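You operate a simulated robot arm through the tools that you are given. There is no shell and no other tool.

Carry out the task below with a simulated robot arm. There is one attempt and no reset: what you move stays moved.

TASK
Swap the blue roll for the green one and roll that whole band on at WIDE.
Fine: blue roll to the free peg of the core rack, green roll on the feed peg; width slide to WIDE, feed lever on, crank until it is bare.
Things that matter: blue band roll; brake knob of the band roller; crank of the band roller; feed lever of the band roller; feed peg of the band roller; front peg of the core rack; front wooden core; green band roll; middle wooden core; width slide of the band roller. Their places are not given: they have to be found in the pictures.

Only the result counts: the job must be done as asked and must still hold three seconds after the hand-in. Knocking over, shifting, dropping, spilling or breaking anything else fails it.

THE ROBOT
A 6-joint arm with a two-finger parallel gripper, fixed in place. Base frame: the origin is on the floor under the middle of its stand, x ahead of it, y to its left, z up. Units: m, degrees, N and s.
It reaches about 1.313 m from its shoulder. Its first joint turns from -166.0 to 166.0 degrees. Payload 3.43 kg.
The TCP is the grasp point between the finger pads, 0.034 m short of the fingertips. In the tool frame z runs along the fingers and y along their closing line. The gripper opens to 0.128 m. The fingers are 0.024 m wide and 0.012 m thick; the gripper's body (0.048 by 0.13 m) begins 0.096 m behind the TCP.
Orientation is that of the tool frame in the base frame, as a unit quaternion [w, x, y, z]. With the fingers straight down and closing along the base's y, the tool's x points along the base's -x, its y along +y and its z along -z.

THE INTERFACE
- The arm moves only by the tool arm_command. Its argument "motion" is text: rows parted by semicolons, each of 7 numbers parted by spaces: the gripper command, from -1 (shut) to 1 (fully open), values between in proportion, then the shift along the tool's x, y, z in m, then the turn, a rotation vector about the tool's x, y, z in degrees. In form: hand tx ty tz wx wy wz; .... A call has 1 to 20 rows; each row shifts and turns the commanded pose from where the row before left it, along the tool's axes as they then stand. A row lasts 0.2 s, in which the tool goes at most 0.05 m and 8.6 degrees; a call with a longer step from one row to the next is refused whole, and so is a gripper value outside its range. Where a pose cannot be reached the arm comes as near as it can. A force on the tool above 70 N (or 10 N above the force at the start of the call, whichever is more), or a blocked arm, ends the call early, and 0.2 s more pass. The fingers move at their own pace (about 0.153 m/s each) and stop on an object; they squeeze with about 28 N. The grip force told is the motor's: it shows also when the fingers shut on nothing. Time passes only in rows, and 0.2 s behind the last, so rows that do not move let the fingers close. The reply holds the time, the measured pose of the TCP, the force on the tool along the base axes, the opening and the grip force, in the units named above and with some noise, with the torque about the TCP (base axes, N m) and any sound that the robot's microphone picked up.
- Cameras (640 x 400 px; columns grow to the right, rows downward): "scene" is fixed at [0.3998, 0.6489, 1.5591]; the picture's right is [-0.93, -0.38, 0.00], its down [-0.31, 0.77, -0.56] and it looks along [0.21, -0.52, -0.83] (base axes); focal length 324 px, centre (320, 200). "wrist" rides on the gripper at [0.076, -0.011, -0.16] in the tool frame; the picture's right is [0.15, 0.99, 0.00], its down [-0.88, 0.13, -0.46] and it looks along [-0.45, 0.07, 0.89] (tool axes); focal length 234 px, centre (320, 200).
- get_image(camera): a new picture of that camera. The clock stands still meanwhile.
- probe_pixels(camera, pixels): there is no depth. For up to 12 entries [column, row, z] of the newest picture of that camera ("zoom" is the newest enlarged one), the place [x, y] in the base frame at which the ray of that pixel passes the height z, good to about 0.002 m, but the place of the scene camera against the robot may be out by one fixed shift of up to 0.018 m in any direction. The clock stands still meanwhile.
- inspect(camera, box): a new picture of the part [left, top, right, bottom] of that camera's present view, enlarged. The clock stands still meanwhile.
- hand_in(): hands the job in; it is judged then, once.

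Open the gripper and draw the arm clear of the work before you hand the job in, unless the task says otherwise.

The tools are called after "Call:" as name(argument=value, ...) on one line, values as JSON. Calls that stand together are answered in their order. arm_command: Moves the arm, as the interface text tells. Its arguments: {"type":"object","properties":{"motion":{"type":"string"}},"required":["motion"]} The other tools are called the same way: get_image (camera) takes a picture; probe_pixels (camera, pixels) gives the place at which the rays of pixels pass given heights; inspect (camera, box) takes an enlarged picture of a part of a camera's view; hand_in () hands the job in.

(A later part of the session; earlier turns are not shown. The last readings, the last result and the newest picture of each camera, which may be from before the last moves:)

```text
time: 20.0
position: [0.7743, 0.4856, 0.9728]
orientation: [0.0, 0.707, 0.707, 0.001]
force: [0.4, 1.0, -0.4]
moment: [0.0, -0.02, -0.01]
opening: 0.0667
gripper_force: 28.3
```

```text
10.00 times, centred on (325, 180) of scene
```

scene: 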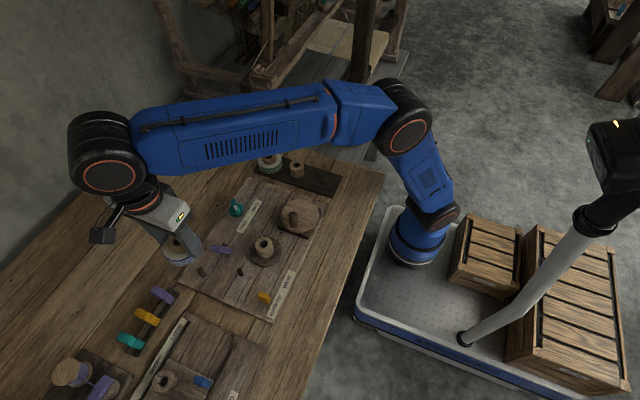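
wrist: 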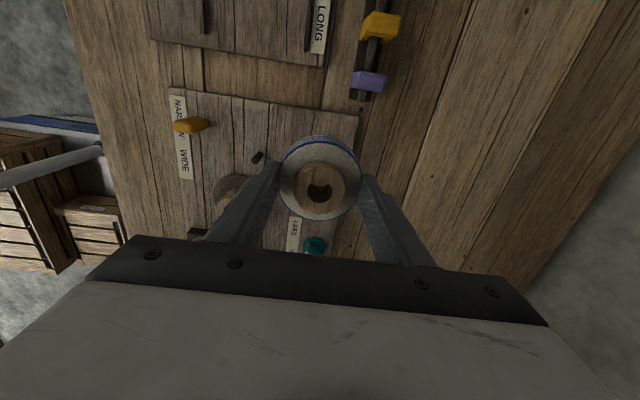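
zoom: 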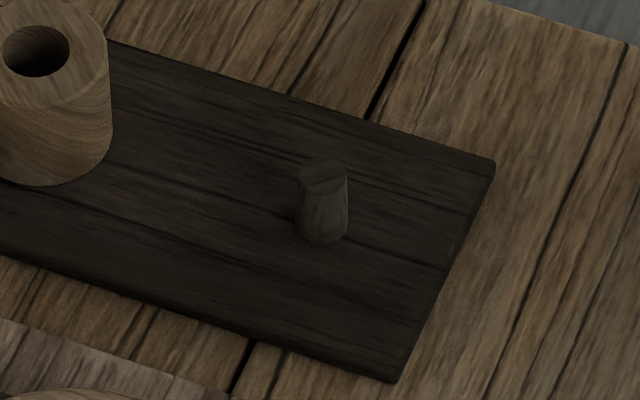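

The loom is far away (y≈−0.9), no obstacle. I probe both peg tops and bases in the scene picture for a relative measurement.

Call:
probe_pixels(camera="scene", pixels=[[199.5, 269.9, 0.8], [199.5, 269.9, 0.82], [203.8, 275.5, 0.77], [203.8, 275.5, 0.79], [325.3, 177.5, 0.8], [325.3, 177.5, 0.82], [325.5, 183.2, 0.77], [325.5, 183.2, 0.79], [263.8, 242.1, 0.8365], [240.5, 271, 0.8], [240.5, 271, 0.83]])

```text
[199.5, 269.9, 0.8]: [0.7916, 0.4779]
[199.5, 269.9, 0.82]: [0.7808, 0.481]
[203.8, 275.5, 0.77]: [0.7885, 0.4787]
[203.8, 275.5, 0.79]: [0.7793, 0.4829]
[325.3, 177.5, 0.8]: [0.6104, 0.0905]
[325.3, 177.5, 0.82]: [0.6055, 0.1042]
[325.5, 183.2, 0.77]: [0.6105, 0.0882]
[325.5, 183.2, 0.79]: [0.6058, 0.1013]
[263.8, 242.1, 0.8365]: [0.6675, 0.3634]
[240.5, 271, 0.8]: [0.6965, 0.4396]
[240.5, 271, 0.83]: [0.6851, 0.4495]
```

The front peg is best measured from directly overhead, so with the roll in hand I move to about (0.614, 0.045, 1.0), which puts the wrist camera right above the front peg.

Call:
arm_command(motion="-0.2 0 0 -0.03 0 0 0; -0.2 -0.04 -0.0146 0 0 0 0; -0.2 -0.04 -0.0146 0 0 0 0; -0.2 -0.04 -0.0146 0 0 0 0; -0.2 -0.04 -0.0146 0 0 0 0; -0.2 -0.04 -0.0146 0 0 0 0; -0.2 -0.04 -0.0146 0 0 0 0; -0.2 -0.04 -0.0146 0 0 0 0; -0.2 -0.04 -0.0146 0 0 0 0; -0.2 -0.04 -0.0146 0 0 0 0; -0.2 -0.04 -0.0146 0 0 0 0; -0.2 -0.04 -0.0146 0 0 0 0; -0.2 0 0 0 0 0 0; -0.2 0 0 0 0 0 0")

Call:
get_image(camera="wrist")

Call:
get_image(camera="scene")

```text
time: 23.0
position: [0.6144, 0.0439, 1.0061]
orientation: [0.0, 0.707, 0.707, 0.001]
force: [-0.3, 0.6, -0.7]
moment: [-0.03, -0.01, -0.02]
opening: 0.0665
gripper_force: 27.7
```

```text
taken
```

wrist: 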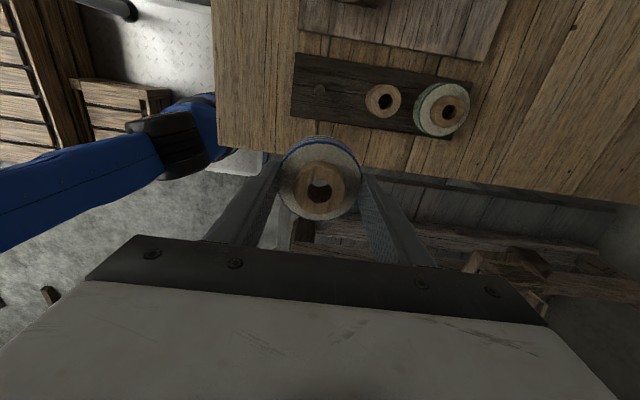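

```text
taken
```

scene: 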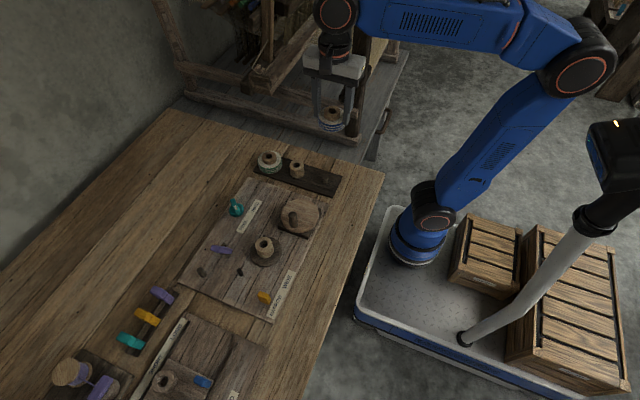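

The front peg is at about (320,89), middle core (383,100) and green roll (447,110) in this overhead view. I zoom to read exact centres.

Call:
inspect(camera="wrist", box=[288, 70, 352, 110])

Call:
probe_pixels(camera="zoom", pixels=[[320, 200, 0.8], [320, 200, 0.81], [330, 200, 0.8], [320, 210, 0.8]])

Call:
inspect(camera="wrist", box=[350, 70, 478, 150])

Call:
inspect(camera="wrist", box=[256, 140, 384, 220])

```text
10.00 times, centred on (320, 90) of wrist
```

zoom: 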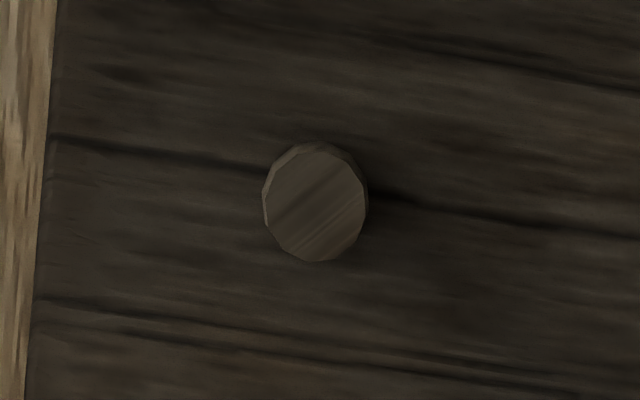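

```text
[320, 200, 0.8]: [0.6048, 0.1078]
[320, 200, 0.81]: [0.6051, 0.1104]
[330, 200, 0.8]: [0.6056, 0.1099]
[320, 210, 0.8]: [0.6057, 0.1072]
```

```text
5.00 times, centred on (414, 110) of wrist
```

zoom: 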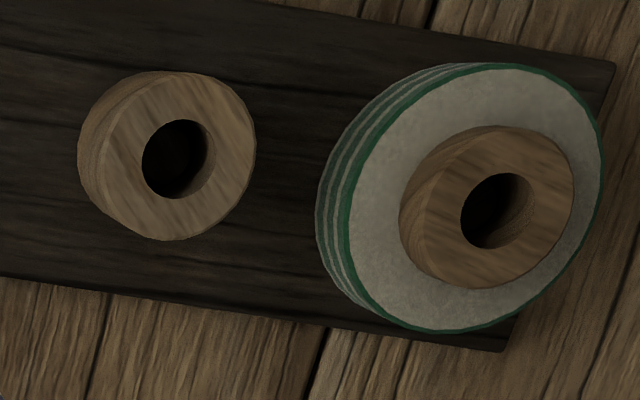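

```text
5.00 times, centred on (320, 180) of wrist
```

zoom: 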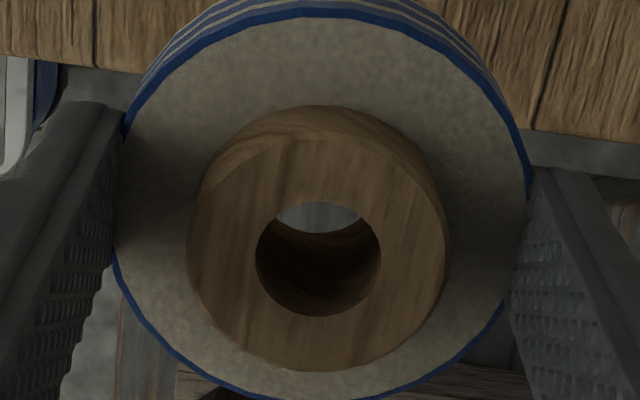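

Front peg centre works out to (0.604, 0.108). I move the roll above it and come down to TCP z≈0.885, leaving the roll's bottom ~20 mm above the peg top.

Call:
arm_command(motion="-0.2 0.0315 -0.0055 0 0 0 0; -0.2 0.0315 -0.0054 0 0 0 0; -0.2 0 0 0.04 0 0 0; -0.2 0 0 0.04 0 0 0; -0.2 0 0 0.04 0 0 0; -0.2 0 0 0 0 0 0; -0.2 0 0 0 0 0 0")

Call:
arm_command(motion="-0.2 0 0 0 0 0 0")

Call:
inspect(camera="wrist", box=[256, 140, 384, 220])

Call:
inspect(camera="scene", box=[260, 110, 380, 210])

```text
time: 24.6
position: [0.6031, 0.1081, 0.884]
orientation: [0.001, 0.707, 0.707, 0.001]
force: [-0.3, 0.1, -1.3]
moment: [0.01, -0.02, 0.0]
opening: 0.0668
gripper_force: 27.9
```

```text
time: 25.0
position: [0.6037, 0.1085, 0.8856]
orientation: [0.0, 0.708, 0.707, 0.002]
force: [0.6, 0.2, -0.8]
moment: [-0.01, -0.01, 0.02]
opening: 0.0667
gripper_force: 28.1
```

```text
5.00 times, centred on (320, 180) of wrist
```

zoom: 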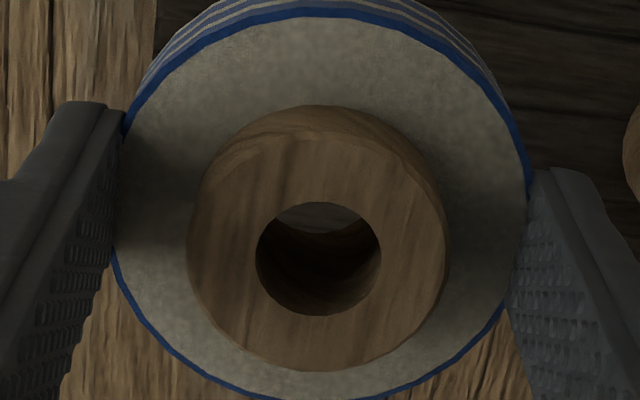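

```text
4.00 times, centred on (320, 160) of scene
```

zoom: 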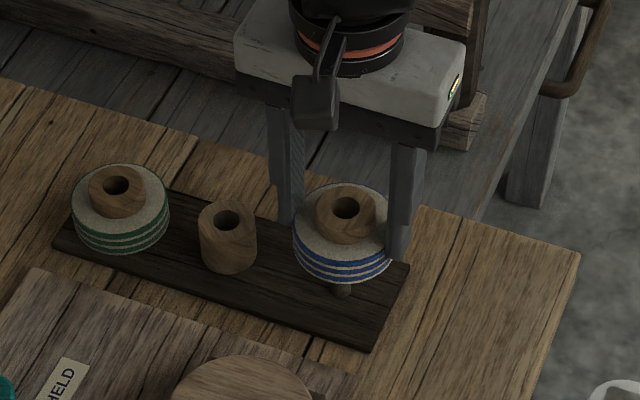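

The scene view shows the roll hanging over the peg. I zoom further to compare the roll axis column with the peg column.

Call:
inspect(camera="scene", box=[301, 150, 349, 190])

Call:
inspect(camera="wrist", box=[304, 175, 336, 205])

```text
10.00 times, centred on (325, 170) of scene
```

zoom: 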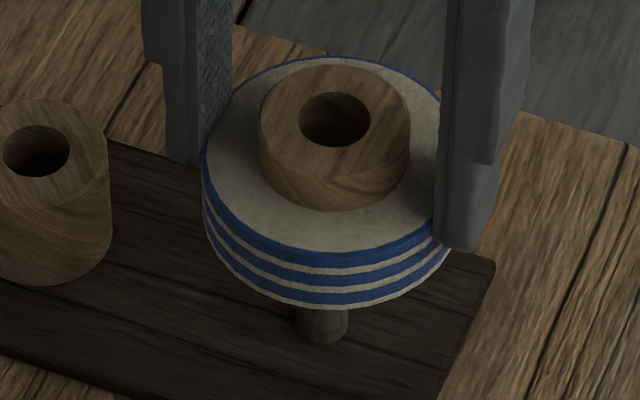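

```text
13.33 times, centred on (320, 190) of wrist
```

zoom: 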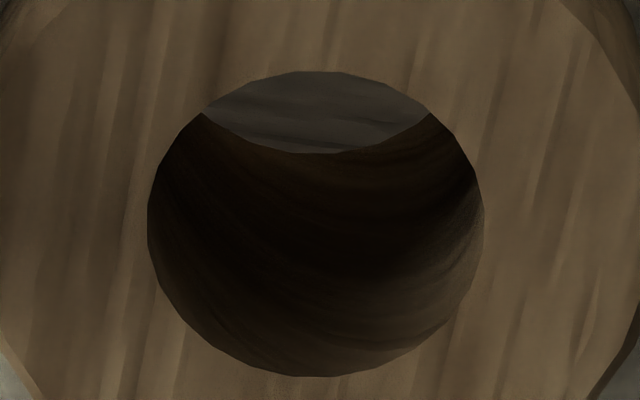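

The roll axis appears ~1.8 mm to the image right of the peg, i.e. slightly −x, so I shift +1 mm in x and lower to just above the peg top, then look through the hole.

Call:
arm_command(motion="-0.2 0 0.001 0.009 0 0 0; -0.2 0 0 0.009 0 0 0; -0.2 0 0 0 0 0 0")

Call:
inspect(camera="wrist", box=[304, 175, 336, 205])

Call:
inspect(camera="scene", box=[301, 150, 349, 190])

```text
time: 25.8
position: [0.6045, 0.1087, 0.8668]
orientation: [0.0, 0.708, 0.706, 0.001]
force: [0.8, -0.4, -0.7]
moment: [0.01, -0.02, 0.0]
opening: 0.0666
gripper_force: 27.8
```

```text
13.33 times, centred on (320, 190) of wrist
```

zoom: 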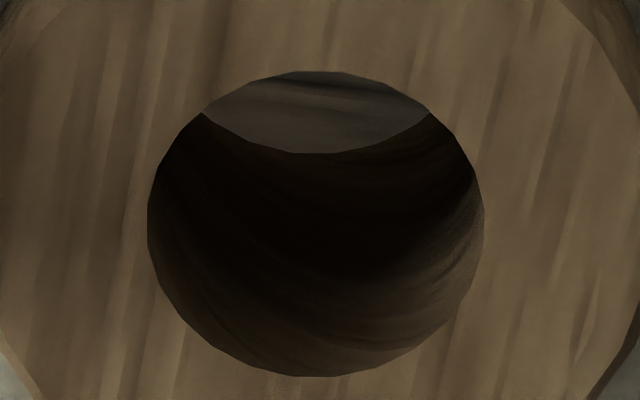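

```text
10.00 times, centred on (325, 170) of scene
```

zoom: 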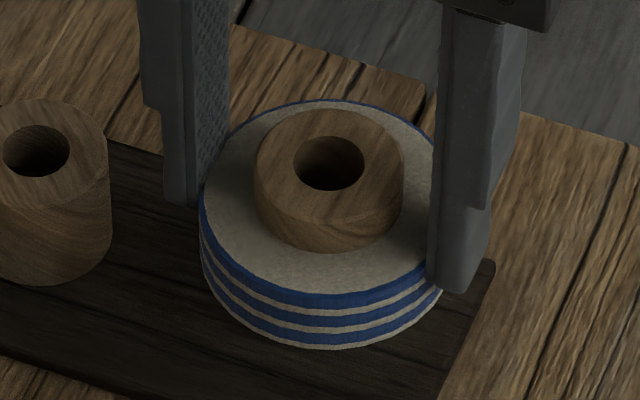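

Hole column now matches the peg within ~0.5 mm. I descend in small steps watching the force.

Call:
arm_command(motion="-0.2 0 0 0.004 0 0 0; -0.2 0 0 0.004 0 0 0")

Call:
arm_command(motion="-0.2 0 0 0.004 0 0 0; -0.2 0 0 0 0 0 0")

Call:
inspect(camera="scene", box=[301, 150, 349, 190])

Call:
inspect(camera="wrist", box=[304, 175, 336, 205])

```text
time: 26.4
position: [0.6046, 0.1078, 0.8566]
orientation: [0.0, 0.707, 0.708, 0.001]
force: [0.3, 0.0, 0.0]
moment: [0.02, -0.01, 0.02]
opening: 0.0665
gripper_force: 27.7
```

```text
time: 27.0
position: [0.6031, 0.1092, 0.8527]
orientation: [0.0, 0.707, 0.707, 0.002]
force: [0.6, -0.5, -0.5]
moment: [0.0, -0.02, 0.0]
opening: 0.0667
gripper_force: 28.0
```

```text
10.00 times, centred on (325, 170) of scene
```

zoom: 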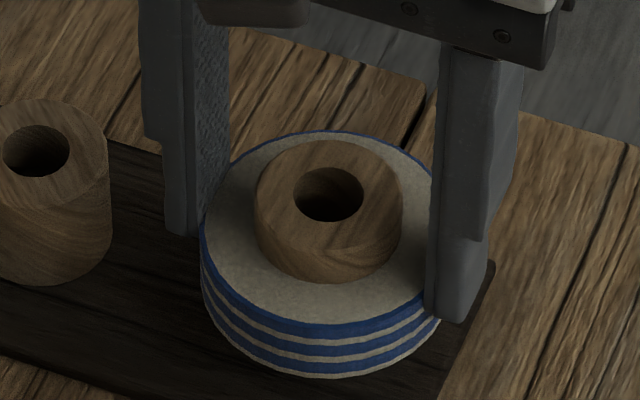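

```text
13.33 times, centred on (320, 190) of wrist
```

zoom: 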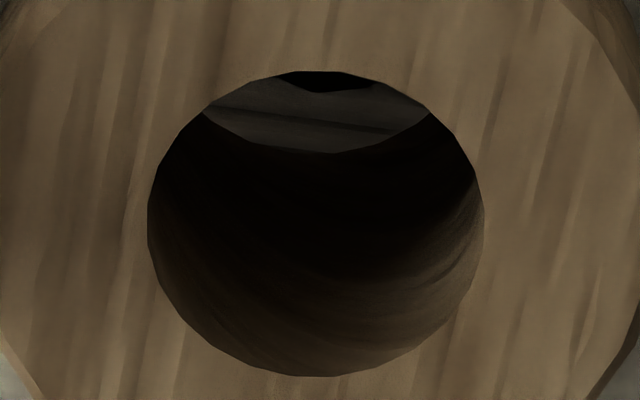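

Through the hole the dark peg now appears at the top of the gap, about 1 mm to the right (+x) of the hole axis. I shift +1 mm in x and go on down 4 mm.

Call:
arm_command(motion="-0.2 0 0.001 0 0 0 0; -0.2 0 0 0.004 0 0 0; -0.2 0 0 0 0 0 0")

Call:
inspect(camera="wrist", box=[304, 175, 336, 205])

Call:
inspect(camera="scene", box=[301, 150, 349, 190])

```text
time: 27.8
position: [0.604, 0.1086, 0.8493]
orientation: [0.0, 0.707, 0.707, 0.001]
force: [0.4, 0.1, -0.6]
moment: [-0.03, -0.02, 0.0]
opening: 0.0668
gripper_force: 28.0
```

```text
13.33 times, centred on (320, 190) of wrist
```

zoom: 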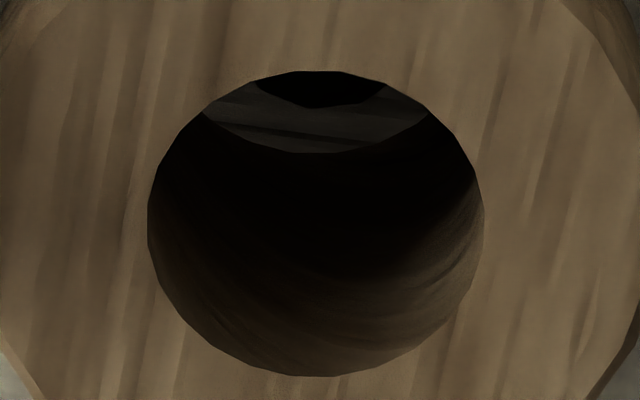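

```text
10.00 times, centred on (325, 170) of scene
```

zoom: 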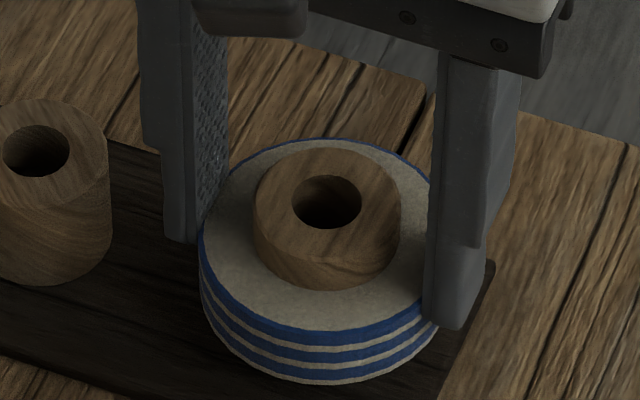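

The peg patch is now centred in the hole. I continue down in 4 mm steps with force checks.

Call:
arm_command(motion="-0.2 0 0 0.004 0 0 0; -0.2 0 0 0 0 0 0")

Call:
arm_command(motion="-0.2 0 0 0.004 0 0 0; -0.2 0 0 0 0 0 0")

Call:
inspect(camera="wrist", box=[304, 175, 336, 205])

Call:
inspect(camera="scene", box=[291, 150, 359, 200])

```text
time: 28.4
position: [0.605, 0.1079, 0.845]
orientation: [0.0, 0.707, 0.707, 0.001]
force: [0.3, 0.3, -0.8]
moment: [0.03, 0.02, 0.01]
opening: 0.0667
gripper_force: 28.0
```

```text
time: 29.0
position: [0.6033, 0.1092, 0.8416]
orientation: [-0.001, 0.707, 0.707, 0.002]
force: [0.1, 0.6, -0.7]
moment: [0.01, 0.0, -0.01]
opening: 0.0669
gripper_force: 28.6
```

```text
13.33 times, centred on (320, 190) of wrist
```

zoom: 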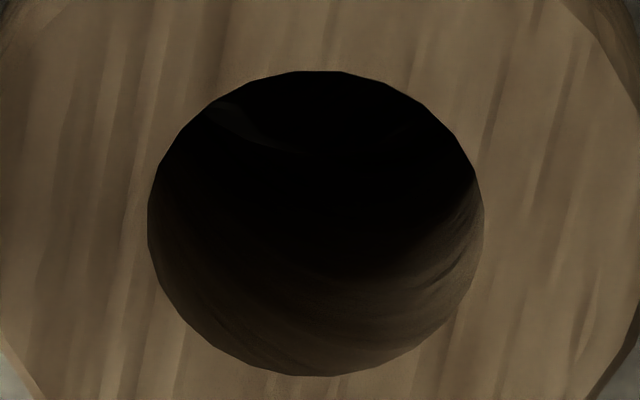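

```text
8.00 times, centred on (325, 175) of scene
```

zoom: 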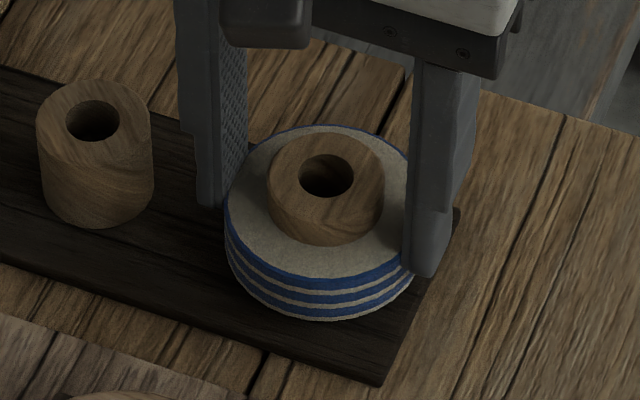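

No contact force so far, consistent with the peg inside the hole. I continue down.

Call:
arm_command(motion="-0.2 0 0 0.004 0 0 0; -0.2 0 0 0 0 0 0")

Call:
arm_command(motion="-0.2 0 0 0.003 0 0 0; -0.2 0 0 0 0 0 0")

Call:
inspect(camera="scene", box=[291, 150, 359, 200])

```text
time: 29.6
position: [0.6046, 0.1086, 0.8359]
orientation: [0.0, 0.707, 0.707, 0.002]
force: [-0.4, -0.8, 0.7]
moment: [-0.01, 0.0, 0.0]
opening: 0.0669
gripper_force: 28.4
```

```text
time: 30.2
position: [0.6046, 0.1083, 0.834]
orientation: [0.0, 0.707, 0.707, 0.001]
force: [-0.1, -0.1, -1.0]
moment: [0.04, 0.0, 0.0]
opening: 0.0667
gripper_force: 28.2
```

```text
8.00 times, centred on (325, 175) of scene
```

zoom: 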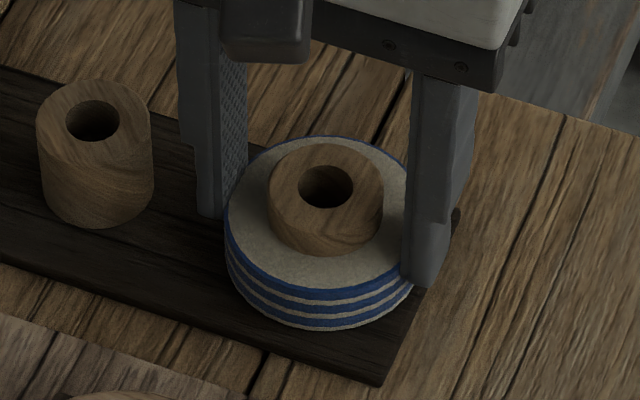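

Still free. I lower in 2 mm steps until the roll touches the rack.

Call:
arm_command(motion="-0.2 0 0 0.002 0 0 0; -0.2 0 0 0 0 0 0")

Call:
arm_command(motion="-0.2 0 0 0.002 0 0 0; -0.2 0 0 0 0 0 0")

Call:
arm_command(motion="-0.2 0 0 0.002 0 0 0; -0.2 0 0 0 0 0 0")

Call:
inspect(camera="scene", box=[291, 150, 359, 200])

```text
time: 30.8
position: [0.6045, 0.1075, 0.8319]
orientation: [0.0, 0.707, 0.707, 0.001]
force: [-0.9, 0.0, -1.0]
moment: [0.01, -0.03, -0.03]
opening: 0.0666
gripper_force: 28.0
```

```text
time: 31.4
position: [0.605, 0.1086, 0.832]
orientation: [0.001, 0.707, 0.707, 0.003]
force: [1.1, -8.3, 26.3]
moment: [-0.25, 0.15, -0.01]
opening: 0.0664
gripper_force: 28.2
```

```text
time: 32.0
position: [0.6046, 0.1088, 0.828]
orientation: [0.0, 0.707, 0.707, 0.002]
force: [3.7, -3.8, 26.6]
moment: [-0.11, 0.09, -0.02]
opening: 0.0666
gripper_force: 27.7
```

```text
8.00 times, centred on (325, 175) of scene
```

zoom: 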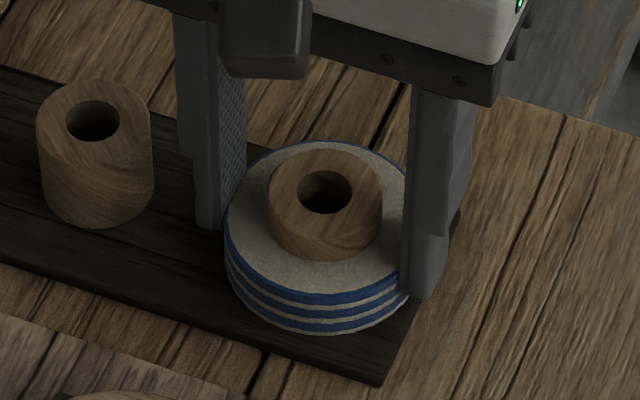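

Contact at TCP z≈0.832 with ~26 N upward: the roll has reached the rack with the peg inside (it is far below peg-top level). I open the fingers slightly and check how it sits.

Call:
arm_command(motion="0.06 0 0 -0.001 0 0 0; 0.12 0 0 0 0 0 0; 0.16 0 0 0 0 0 0; 0.16 0 0 0 0 0 0")

Call:
inspect(camera="scene", box=[291, 150, 359, 200])

Call:
inspect(camera="wrist", box=[256, 140, 384, 220])

```text
time: 33.0
position: [0.6042, 0.1078, 0.8284]
orientation: [0.0, 0.707, 0.707, 0.001]
force: [0.9, -0.1, -1.2]
moment: [0.0, -0.01, -0.03]
opening: 0.0743
gripper_force: 0.0
```

```text
8.00 times, centred on (325, 175) of scene
```

zoom: 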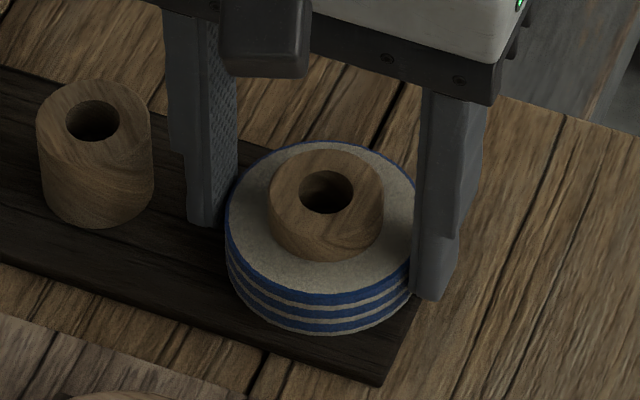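

```text
5.00 times, centred on (320, 180) of wrist
```

zoom: 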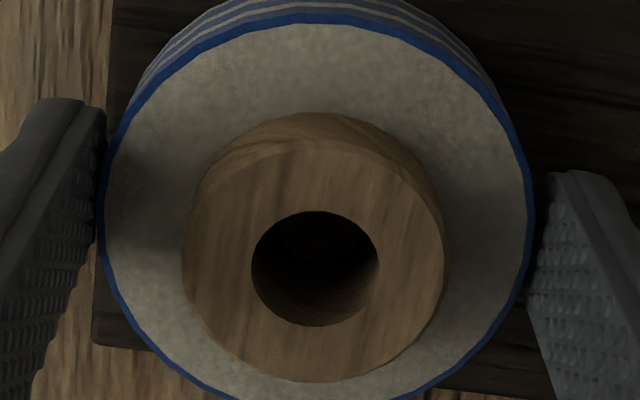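

The roll stays put. I raise the hand straight up and check it is level and seated.

Call:
arm_command(motion="0.16 0 0 -0.01 0 0 0; 0.16 0 0 -0.03 0 0 0; 0.16 0 0 -0.04 0 0 0; 0.16 0 0 -0.04 0 0 0; 0.16 0 0 -0.04 0 0 0; 0.16 0 0 0 0 0 0")

Call:
get_image(camera="wrist")

Call:
inspect(camera="scene", box=[241, 140, 359, 210])

```text
time: 34.4
position: [0.604, 0.1082, 0.99]
orientation: [0.0, 0.707, 0.708, 0.0]
force: [0.5, 0.1, -0.6]
moment: [0.02, 0.0, 0.01]
opening: 0.0742
gripper_force: 0.0
```

```text
taken
```

wrist: 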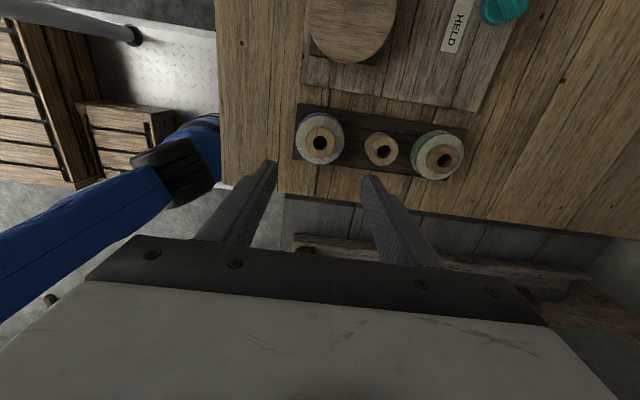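

```text
5.42 times, centred on (300, 175) of scene
```

zoom: 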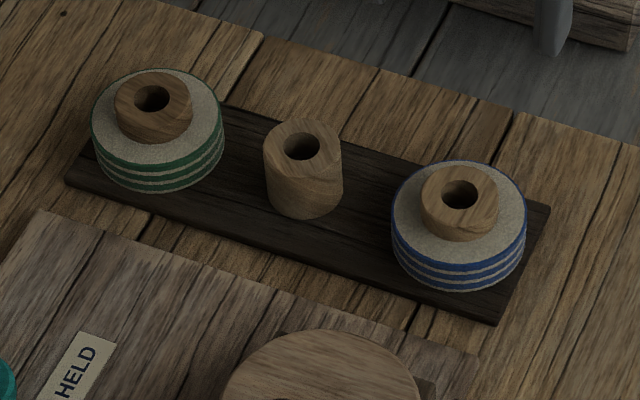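

All three tops line up evenly, so the blue roll is seated on the front peg. I record the blue hole's pixel in this view as an alignment reference, then move above the green roll (~0.783, 0.108) and compare.

Call:
inspect(camera="wrist", box=[288, 118, 352, 158])

Call:
arm_command(motion="0.16 0 0.0448 0 0 0 0; 0.16 0 0.0448 0 0 0 0; 0.16 0 0.0447 0 0 0 0; 0.16 0 0.0447 0 0 0 0; 0.16 0 0 0 0 0 0; 0.16 0 0 0 0 0 0")

Call:
inspect(camera="wrist", box=[288, 118, 352, 158])

Call:
get_image(camera="wrist")

```text
10.00 times, centred on (320, 138) of wrist
```

zoom: 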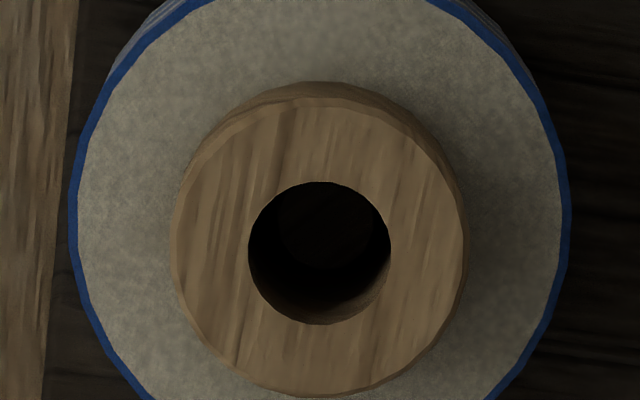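

```text
time: 35.8
position: [0.7831, 0.1075, 0.9883]
orientation: [0.001, 0.707, 0.707, 0.0]
force: [-0.5, -0.9, 1.2]
moment: [-0.05, 0.01, -0.03]
opening: 0.0743
gripper_force: 0.0
```

```text
10.00 times, centred on (320, 138) of wrist
```

zoom: 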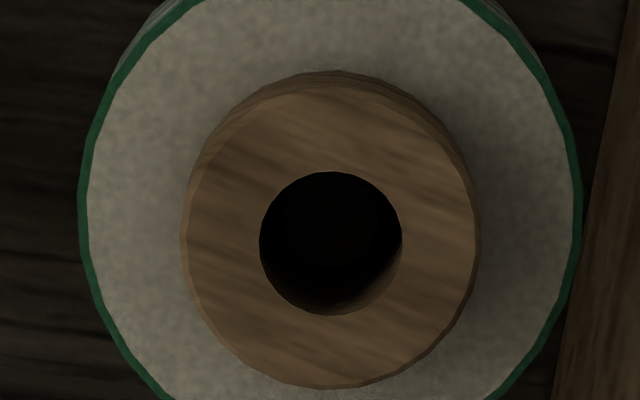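

```text
taken
```

wrist: 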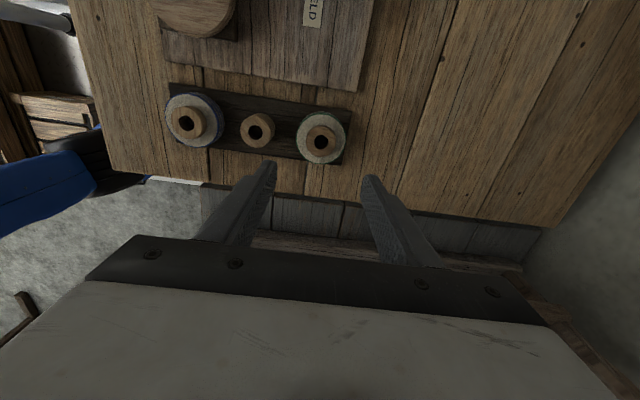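

Green hole is offset by (+1.2,−1.0) px, i.e. +1.7 mm x and +1.4 mm y relative to the reference. I correct that, descend around the green roll to TCP z≈0.834, and grip its rim.

Call:
arm_command(motion="0.16 0.0014 0.0017 0.035 0 0 0; 0.16 0 0 0.04 0 0 0; 0.16 0 0 0.03 0 0 0; 0.16 0 0 0 0 0 0")

Call:
inspect(camera="wrist", box=[240, 110, 400, 230])

Call:
inspect(camera="scene", box=[231, 130, 319, 190])

```text
time: 36.8
position: [0.7858, 0.1089, 0.8848]
orientation: [0.0, 0.707, 0.707, 0.0]
force: [-0.1, -0.1, -0.5]
moment: [0.02, 0.0, 0.01]
opening: 0.0743
gripper_force: 0.1
```

```text
3.33 times, centred on (320, 170) of wrist
```

zoom: 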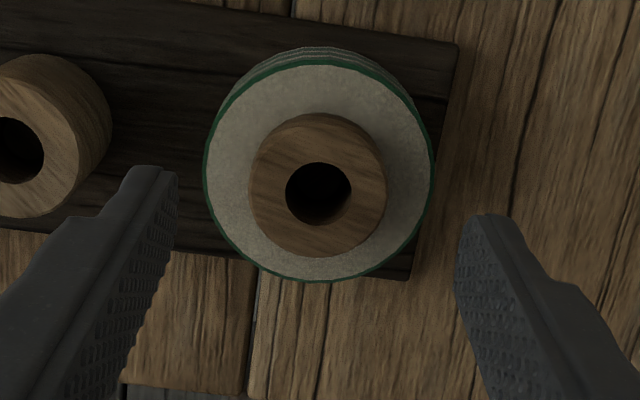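

```text
6.67 times, centred on (275, 160) of scene
```

zoom: 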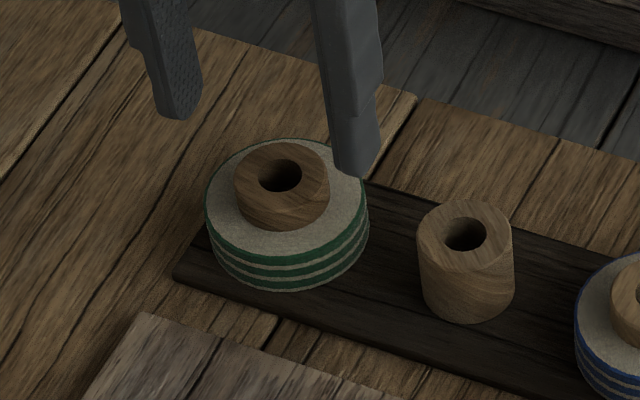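

The roll is centred between the fingers. I descend the remaining 50 mm and close.

Call:
arm_command(motion="0.16 0 0 0.02 0 0 0; 0.16 0 0 0.015 0 0 0; 0.16 0 0 0.015 0 0 0; 0.16 0 0 0 0 0 0; -0.2 0 0 0 0 0 0; -0.2 0 0 0 0 0 0; -0.2 0 0 0 0 0 0")

Call:
inspect(camera="wrist", box=[256, 140, 384, 220])

Call:
inspect(camera="scene", box=[231, 130, 319, 190])

```text
time: 38.4
position: [0.7841, 0.1092, 0.8358]
orientation: [0.0, 0.707, 0.708, 0.002]
force: [0.0, -0.5, -0.7]
moment: [-0.01, 0.02, -0.03]
opening: 0.0667
gripper_force: 28.2
```

```text
5.00 times, centred on (320, 180) of wrist
```

zoom: 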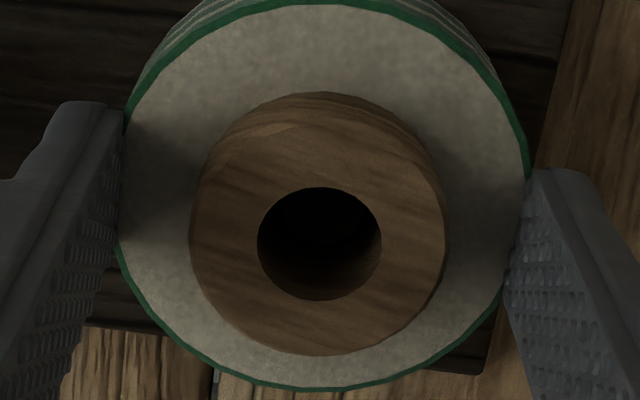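

```text
6.67 times, centred on (275, 160) of scene
```

zoom: 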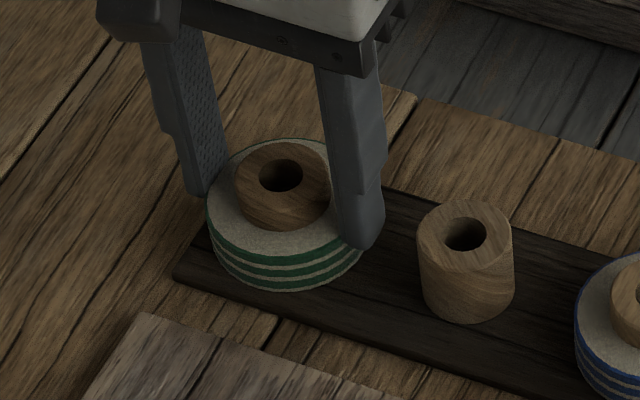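

Green is gripped (66.7 mm). I lift it straight up and carry it to (0.785, 0.411, 1.0), placing the camera right above the feed peg for measuring.

Call:
arm_command(motion="-0.2 0 0 -0.01 0 0 0; -0.2 0 0 -0.02 0 0 0; -0.2 0 0 -0.035 0 0 0; -0.2 0 0 -0.04 0 0 0; -0.2 0 0 -0.04 0 0 0; -0.2 0 0 -0.02 0 0 0; -0.2 0.043 0 0 0 0 0; -0.2 0.043 0 0 0 0 0; -0.2 0.043 0 0 0 0 0; -0.2 0.043 0 0 0 0 0; -0.2 0.043 0 0 0 0 0; -0.2 0.043 0 0 0 0 0; -0.2 0.044 0 0 0 0 0; -0.2 0 0 0 0 0 0; -0.2 0 0 0 0 0 0")

Call:
get_image(camera="wrist")

Call:
inspect(camera="wrist", box=[288, 60, 352, 100])

Call:
inspect(camera="scene", box=[160, 140, 340, 290])

```text
time: 41.6
position: [0.7851, 0.4142, 1.0007]
orientation: [0.0, 0.707, 0.707, 0.001]
force: [-0.5, 0.2, -1.4]
moment: [-0.02, -0.02, 0.0]
opening: 0.0665
gripper_force: 28.4
```

```text
taken
```

wrist: 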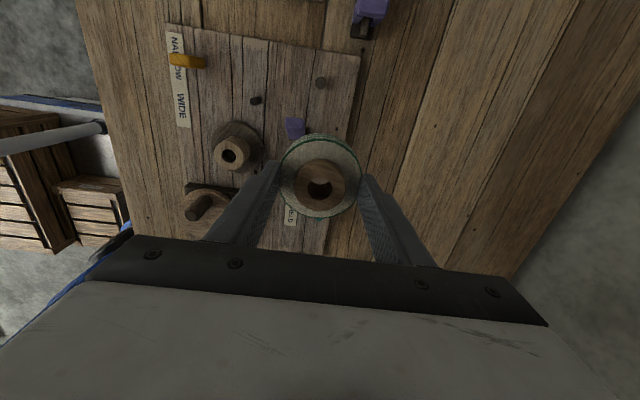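

```text
10.00 times, centred on (320, 80) of wrist
```

zoom: 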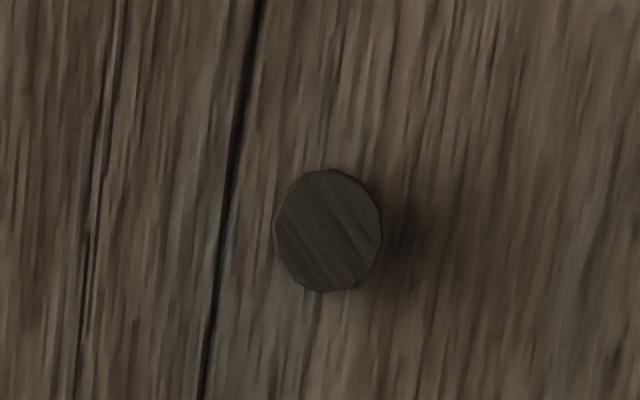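

```text
2.67 times, centred on (250, 215) of scene
```

zoom: 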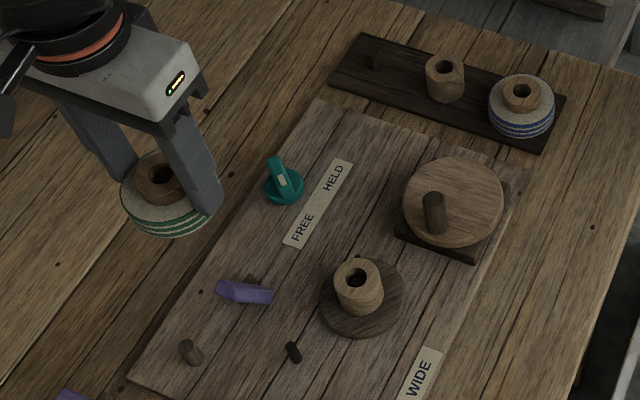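

Feed peg top is at (320.8, 83.1). I take another pose reading to average out noise.

Call:
arm_command(motion="-0.2 0 0 0 0 0 0")

Call:
arm_command(motion="-0.2 0 0 0 0 0 0")

Call:
probe_pixels(camera="wrist", pixels=[[320.8, 83.1, 0.815], [320.8, 83.1, 0.815], [320.8, 83.1, 0.815], [320.8, 83.1, 0.815]])

```text
time: 42.0
position: [0.7842, 0.4122, 1.0008]
orientation: [0.0, 0.707, 0.707, 0.001]
force: [0.0, -0.5, -0.4]
moment: [0.0, 0.0, 0.0]
opening: 0.0668
gripper_force: 28.3
```

```text
time: 42.4
position: [0.7842, 0.4113, 1.001]
orientation: [0.0, 0.707, 0.707, 0.001]
force: [-0.3, 0.0, 0.0]
moment: [0.02, 0.02, 0.0]
opening: 0.0666
gripper_force: 28.0
```

```text
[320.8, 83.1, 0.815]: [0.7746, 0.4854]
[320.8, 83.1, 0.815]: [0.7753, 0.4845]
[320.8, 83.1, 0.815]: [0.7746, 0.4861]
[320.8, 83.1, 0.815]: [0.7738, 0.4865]
```

Feed peg is at (0.775, 0.4856). I move the roll over it and lower to TCP z≈0.885, then check alignment.

Call:
arm_command(motion="-0.2 0.0365 -0.0048 0 0 0 0; -0.2 0.0365 -0.0047 0 0 0 0; -0.2 0 0 0 0 0 0; -0.2 0 0 0.04 0 0 0; -0.2 0 0 0.04 0 0 0; -0.2 0 0 0.034 0 0 0; -0.2 0 0 0 0 0 0; -0.2 0 0 0 0 0 0")

Call:
inspect(camera="scene", box=[172, 240, 236, 290])

Call:
inspect(camera="wrist", box=[304, 172, 336, 202])

Call:
inspect(camera="wrist", box=[240, 120, 400, 240])

```text
time: 44.2
position: [0.7773, 0.4845, 0.8864]
orientation: [0.001, 0.707, 0.707, 0.002]
force: [-0.7, -0.6, -1.5]
moment: [0.02, 0.03, -0.01]
opening: 0.0665
gripper_force: 27.3
```

```text
8.00 times, centred on (204, 265) of scene
```

zoom: 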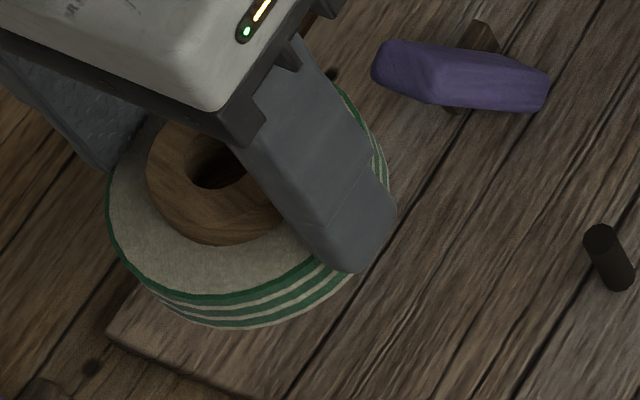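

```text
13.33 times, centred on (320, 187) of wrist
```

zoom: 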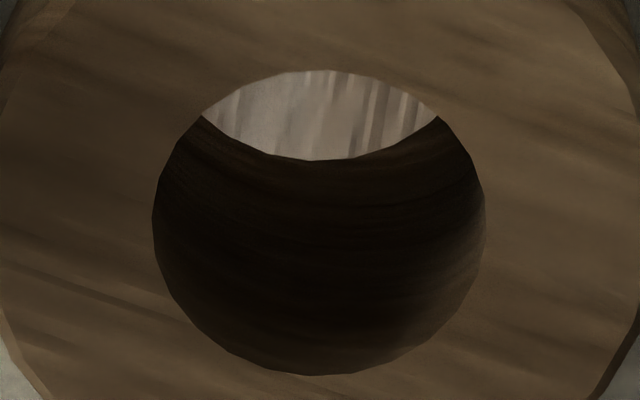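

```text
3.33 times, centred on (320, 180) of wrist
```

zoom: 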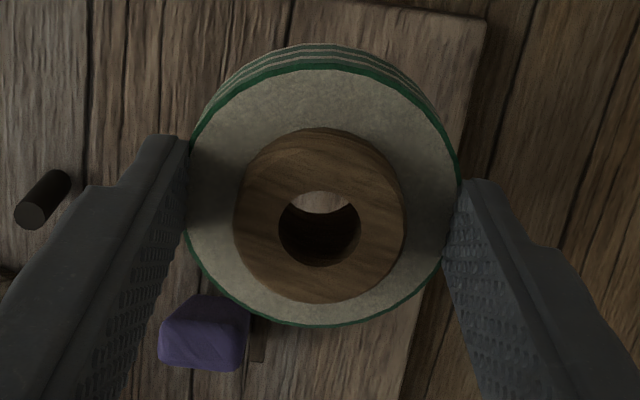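

No peg visible through the hole yet; the lever is clear of the roll. I lower to ~0.862 and look again.

Call:
arm_command(motion="-0.2 0 0 0.008 0 0 0; -0.2 0 0 0.008 0 0 0; -0.2 0 0 0.008 0 0 0; -0.2 0 0 0 0 0 0")

Call:
inspect(camera="wrist", box=[304, 172, 336, 202])

Call:
inspect(camera="scene", box=[172, 240, 236, 290])

```text
time: 45.2
position: [0.7762, 0.4839, 0.8619]
orientation: [0.0, 0.707, 0.707, 0.001]
force: [0.1, -0.6, -1.3]
moment: [0.01, 0.0, 0.0]
opening: 0.0665
gripper_force: 28.1
```

```text
13.33 times, centred on (320, 187) of wrist
```

zoom: 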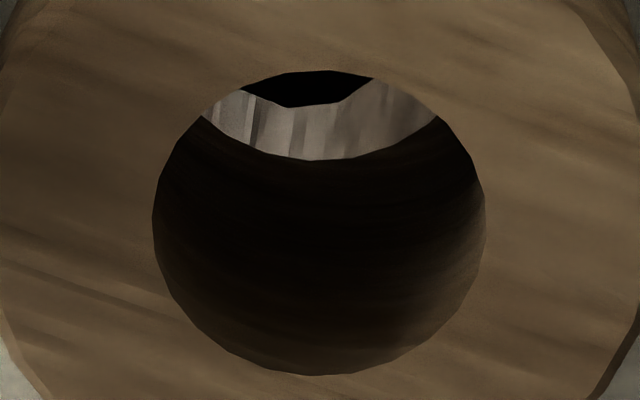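

```text
8.00 times, centred on (204, 265) of scene
```

zoom: 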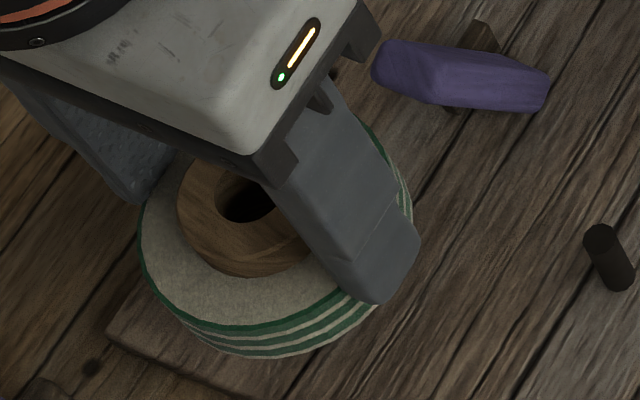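

The peg appears in the hole, centred within ~0.6 mm. I nudge −0.5 mm in x and y, and descend in small steps; seating is expected at TCP z≈0.839.

Call:
arm_command(motion="-0.2 -0.0005 -0.0005 0.003 0 0 0; -0.2 0 0 0.004 0 0 0; -0.2 0 0 0 0 0 0")

Call:
arm_command(motion="-0.2 0 0 0.004 0 0 0; -0.2 0 0 0 0 0 0")

Call:
arm_command(motion="-0.2 0 0 0.004 0 0 0; -0.2 0 0 0 0 0 0")

Call:
inspect(camera="wrist", box=[304, 172, 336, 202])

Call:
inspect(camera="scene", box=[172, 240, 236, 290])

```text
time: 46.0
position: [0.7742, 0.4841, 0.8547]
orientation: [0.0, 0.707, 0.707, 0.001]
force: [0.8, -0.3, -1.3]
moment: [0.02, 0.02, 0.0]
opening: 0.0665
gripper_force: 27.4
```

```text
time: 46.6
position: [0.7757, 0.4844, 0.8501]
orientation: [0.0, 0.707, 0.707, 0.001]
force: [0.4, -0.3, -0.8]
moment: [0.01, 0.01, -0.01]
opening: 0.0666
gripper_force: 28.5
```

```text
time: 47.2
position: [0.7746, 0.4831, 0.8466]
orientation: [0.001, 0.707, 0.707, 0.002]
force: [-0.4, -0.6, 0.2]
moment: [0.03, 0.01, -0.02]
opening: 0.0666
gripper_force: 28.3
```

```text
13.33 times, centred on (320, 187) of wrist
```

zoom: 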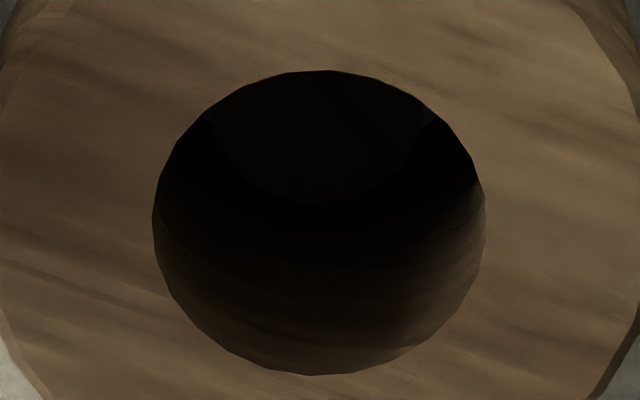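

```text
8.00 times, centred on (204, 265) of scene
```

zoom: 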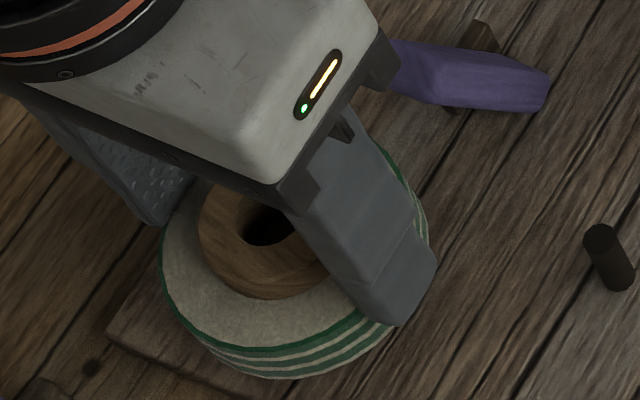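

The peg top is visible inside the hole and there is no side force. I lower in 2 mm steps until seated.

Call:
arm_command(motion="-0.2 0 0 0.003 0 0 0; -0.2 0 0 0 0 0 0")

Call:
arm_command(motion="-0.2 0 0 0.002 0 0 0; -0.2 0 0 0 0 0 0")

Call:
arm_command(motion="-0.2 0 0 0.0015 0 0 0; -0.2 0 0 0 0 0 0")

```text
time: 47.8
position: [0.7742, 0.4855, 0.8436]
orientation: [0.001, 0.707, 0.708, 0.001]
force: [-1.0, 0.5, -0.2]
moment: [0.0, 0.02, 0.0]
opening: 0.0668
gripper_force: 28.4
```

```text
time: 48.4
position: [0.7756, 0.4842, 0.8405]
orientation: [0.001, 0.707, 0.707, 0.001]
force: [-0.3, 0.2, -1.0]
moment: [-0.02, -0.01, -0.01]
opening: 0.0666
gripper_force: 28.7
```

```text
time: 49.0
position: [0.7751, 0.4851, 0.8398]
orientation: [0.0, 0.707, 0.707, 0.001]
force: [0.1, 0.8, -0.9]
moment: [0.03, 0.0, -0.02]
opening: 0.0665
gripper_force: 28.2
```

Still free at 0.8398; I keep lowering in 1.5 mm steps.

Call:
arm_command(motion="-0.2 0 0 0.0015 0 0 0; -0.2 0 0 0 0 0 0")

Call:
arm_command(motion="-0.2 0 0 0.0015 0 0 0; -0.2 0 0 0 0 0 0")

```text
time: 49.6
position: [0.7749, 0.4855, 0.8381]
orientation: [0.001, 0.707, 0.707, 0.001]
force: [-0.3, 0.1, -1.1]
moment: [0.0, -0.03, 0.01]
opening: 0.0667
gripper_force: 28.3
```

```text
time: 50.2
position: [0.7741, 0.4851, 0.8359]
orientation: [0.0, 0.707, 0.707, 0.001]
force: [2.1, 1.4, 8.3]
moment: [0.0, 0.15, -0.02]
opening: 0.0663
gripper_force: 27.8
```

Contact with 8 N at 0.836: seated. I release, then raise the hand and check.

Call:
arm_command(motion="0.06 0 0 0 0 0 0; 0.12 0 0 0 0 0 0; 0.16 0 0 0 0 0 0; 0.16 0 0 0 0 0 0; 0.16 0 0 -0.01 0 0 0; 0.16 0 0 -0.03 0 0 0; 0.16 0 0 -0.04 0 0 0; 0.16 0 0 -0.04 0 0 0; 0.16 0 0 -0.04 0 0 0; 0.16 0 0 0 0 0 0")

Call:
get_image(camera="wrist")

Call:
inspect(camera="scene", box=[160, 140, 340, 300])

```text
time: 52.4
position: [0.7771, 0.4825, 0.9965]
orientation: [0.001, 0.707, 0.707, 0.002]
force: [-0.1, -0.7, 0.9]
moment: [-0.02, 0.01, -0.01]
opening: 0.0745
gripper_force: 0.0
```

```text
taken
```

wrist: 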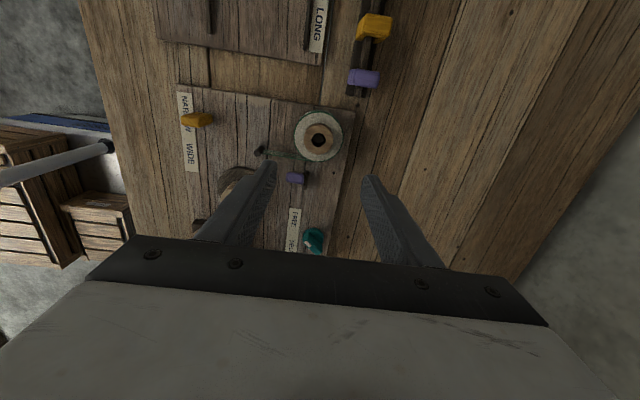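

```text
2.50 times, centred on (250, 220) of scene
```

zoom: 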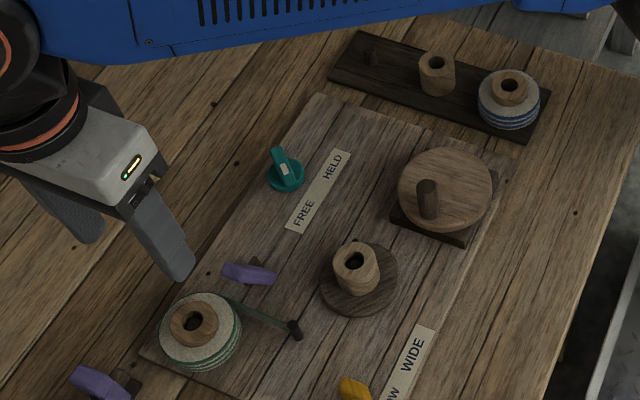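

The green roll is seated and its band is already threaded to the guide pin. Next the width slide: I move so the wrist camera is straight above the yellow slide.

Call:
arm_command(motion="0.16 -0.016 -0.041 0 0 0 0; 0.16 -0.016 -0.041 0 0 0 0; 0.16 -0.016 -0.041 0 0 0 0; 0.16 -0.016 -0.041 0 0 0 0; 0.16 0 0 0 0 0 0; 0.16 0 0 0 0 0 0")

Call:
get_image(camera="wrist")

Call:
inspect(camera="wrist", box=[256, 50, 384, 170])

Call:
inspect(camera="wrist", box=[288, 70, 352, 110])

```text
time: 53.8
position: [0.6117, 0.4187, 0.9958]
orientation: [0.0, 0.707, 0.707, 0.001]
force: [0.7, -0.8, 0.4]
moment: [0.02, -0.01, 0.0]
opening: 0.0743
gripper_force: 0.1
```

```text
taken
```

wrist: 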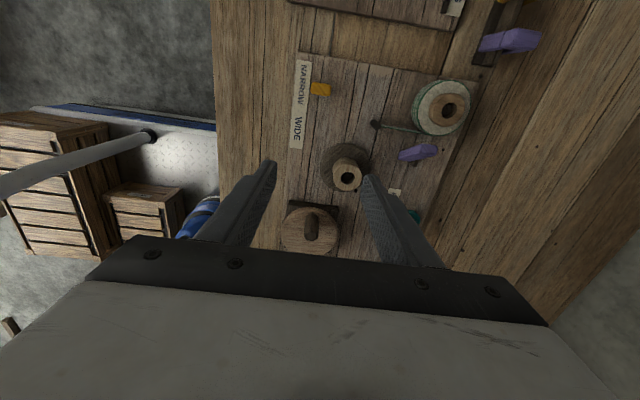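

```text
3.33 times, centred on (320, 110) of wrist
```

zoom: 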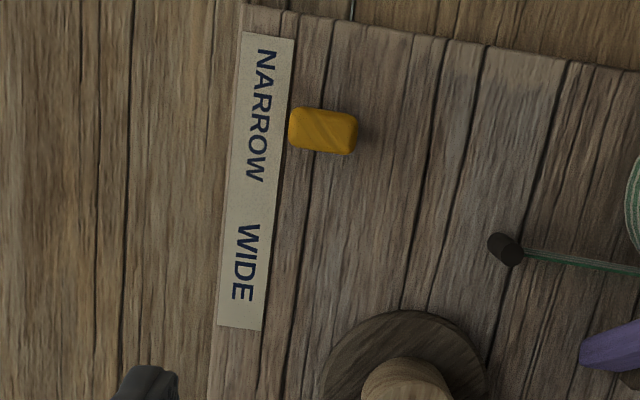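

```text
10.00 times, centred on (320, 90) of wrist
```

zoom: 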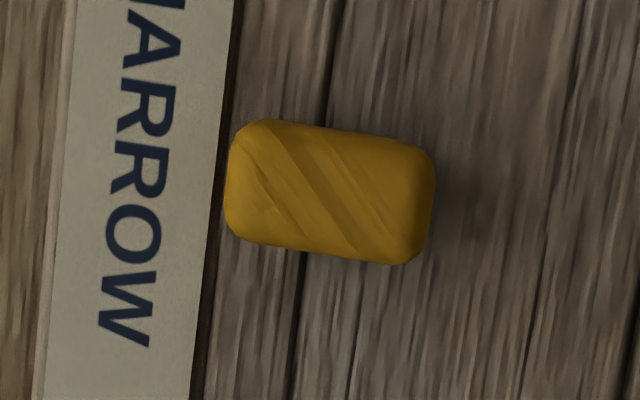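

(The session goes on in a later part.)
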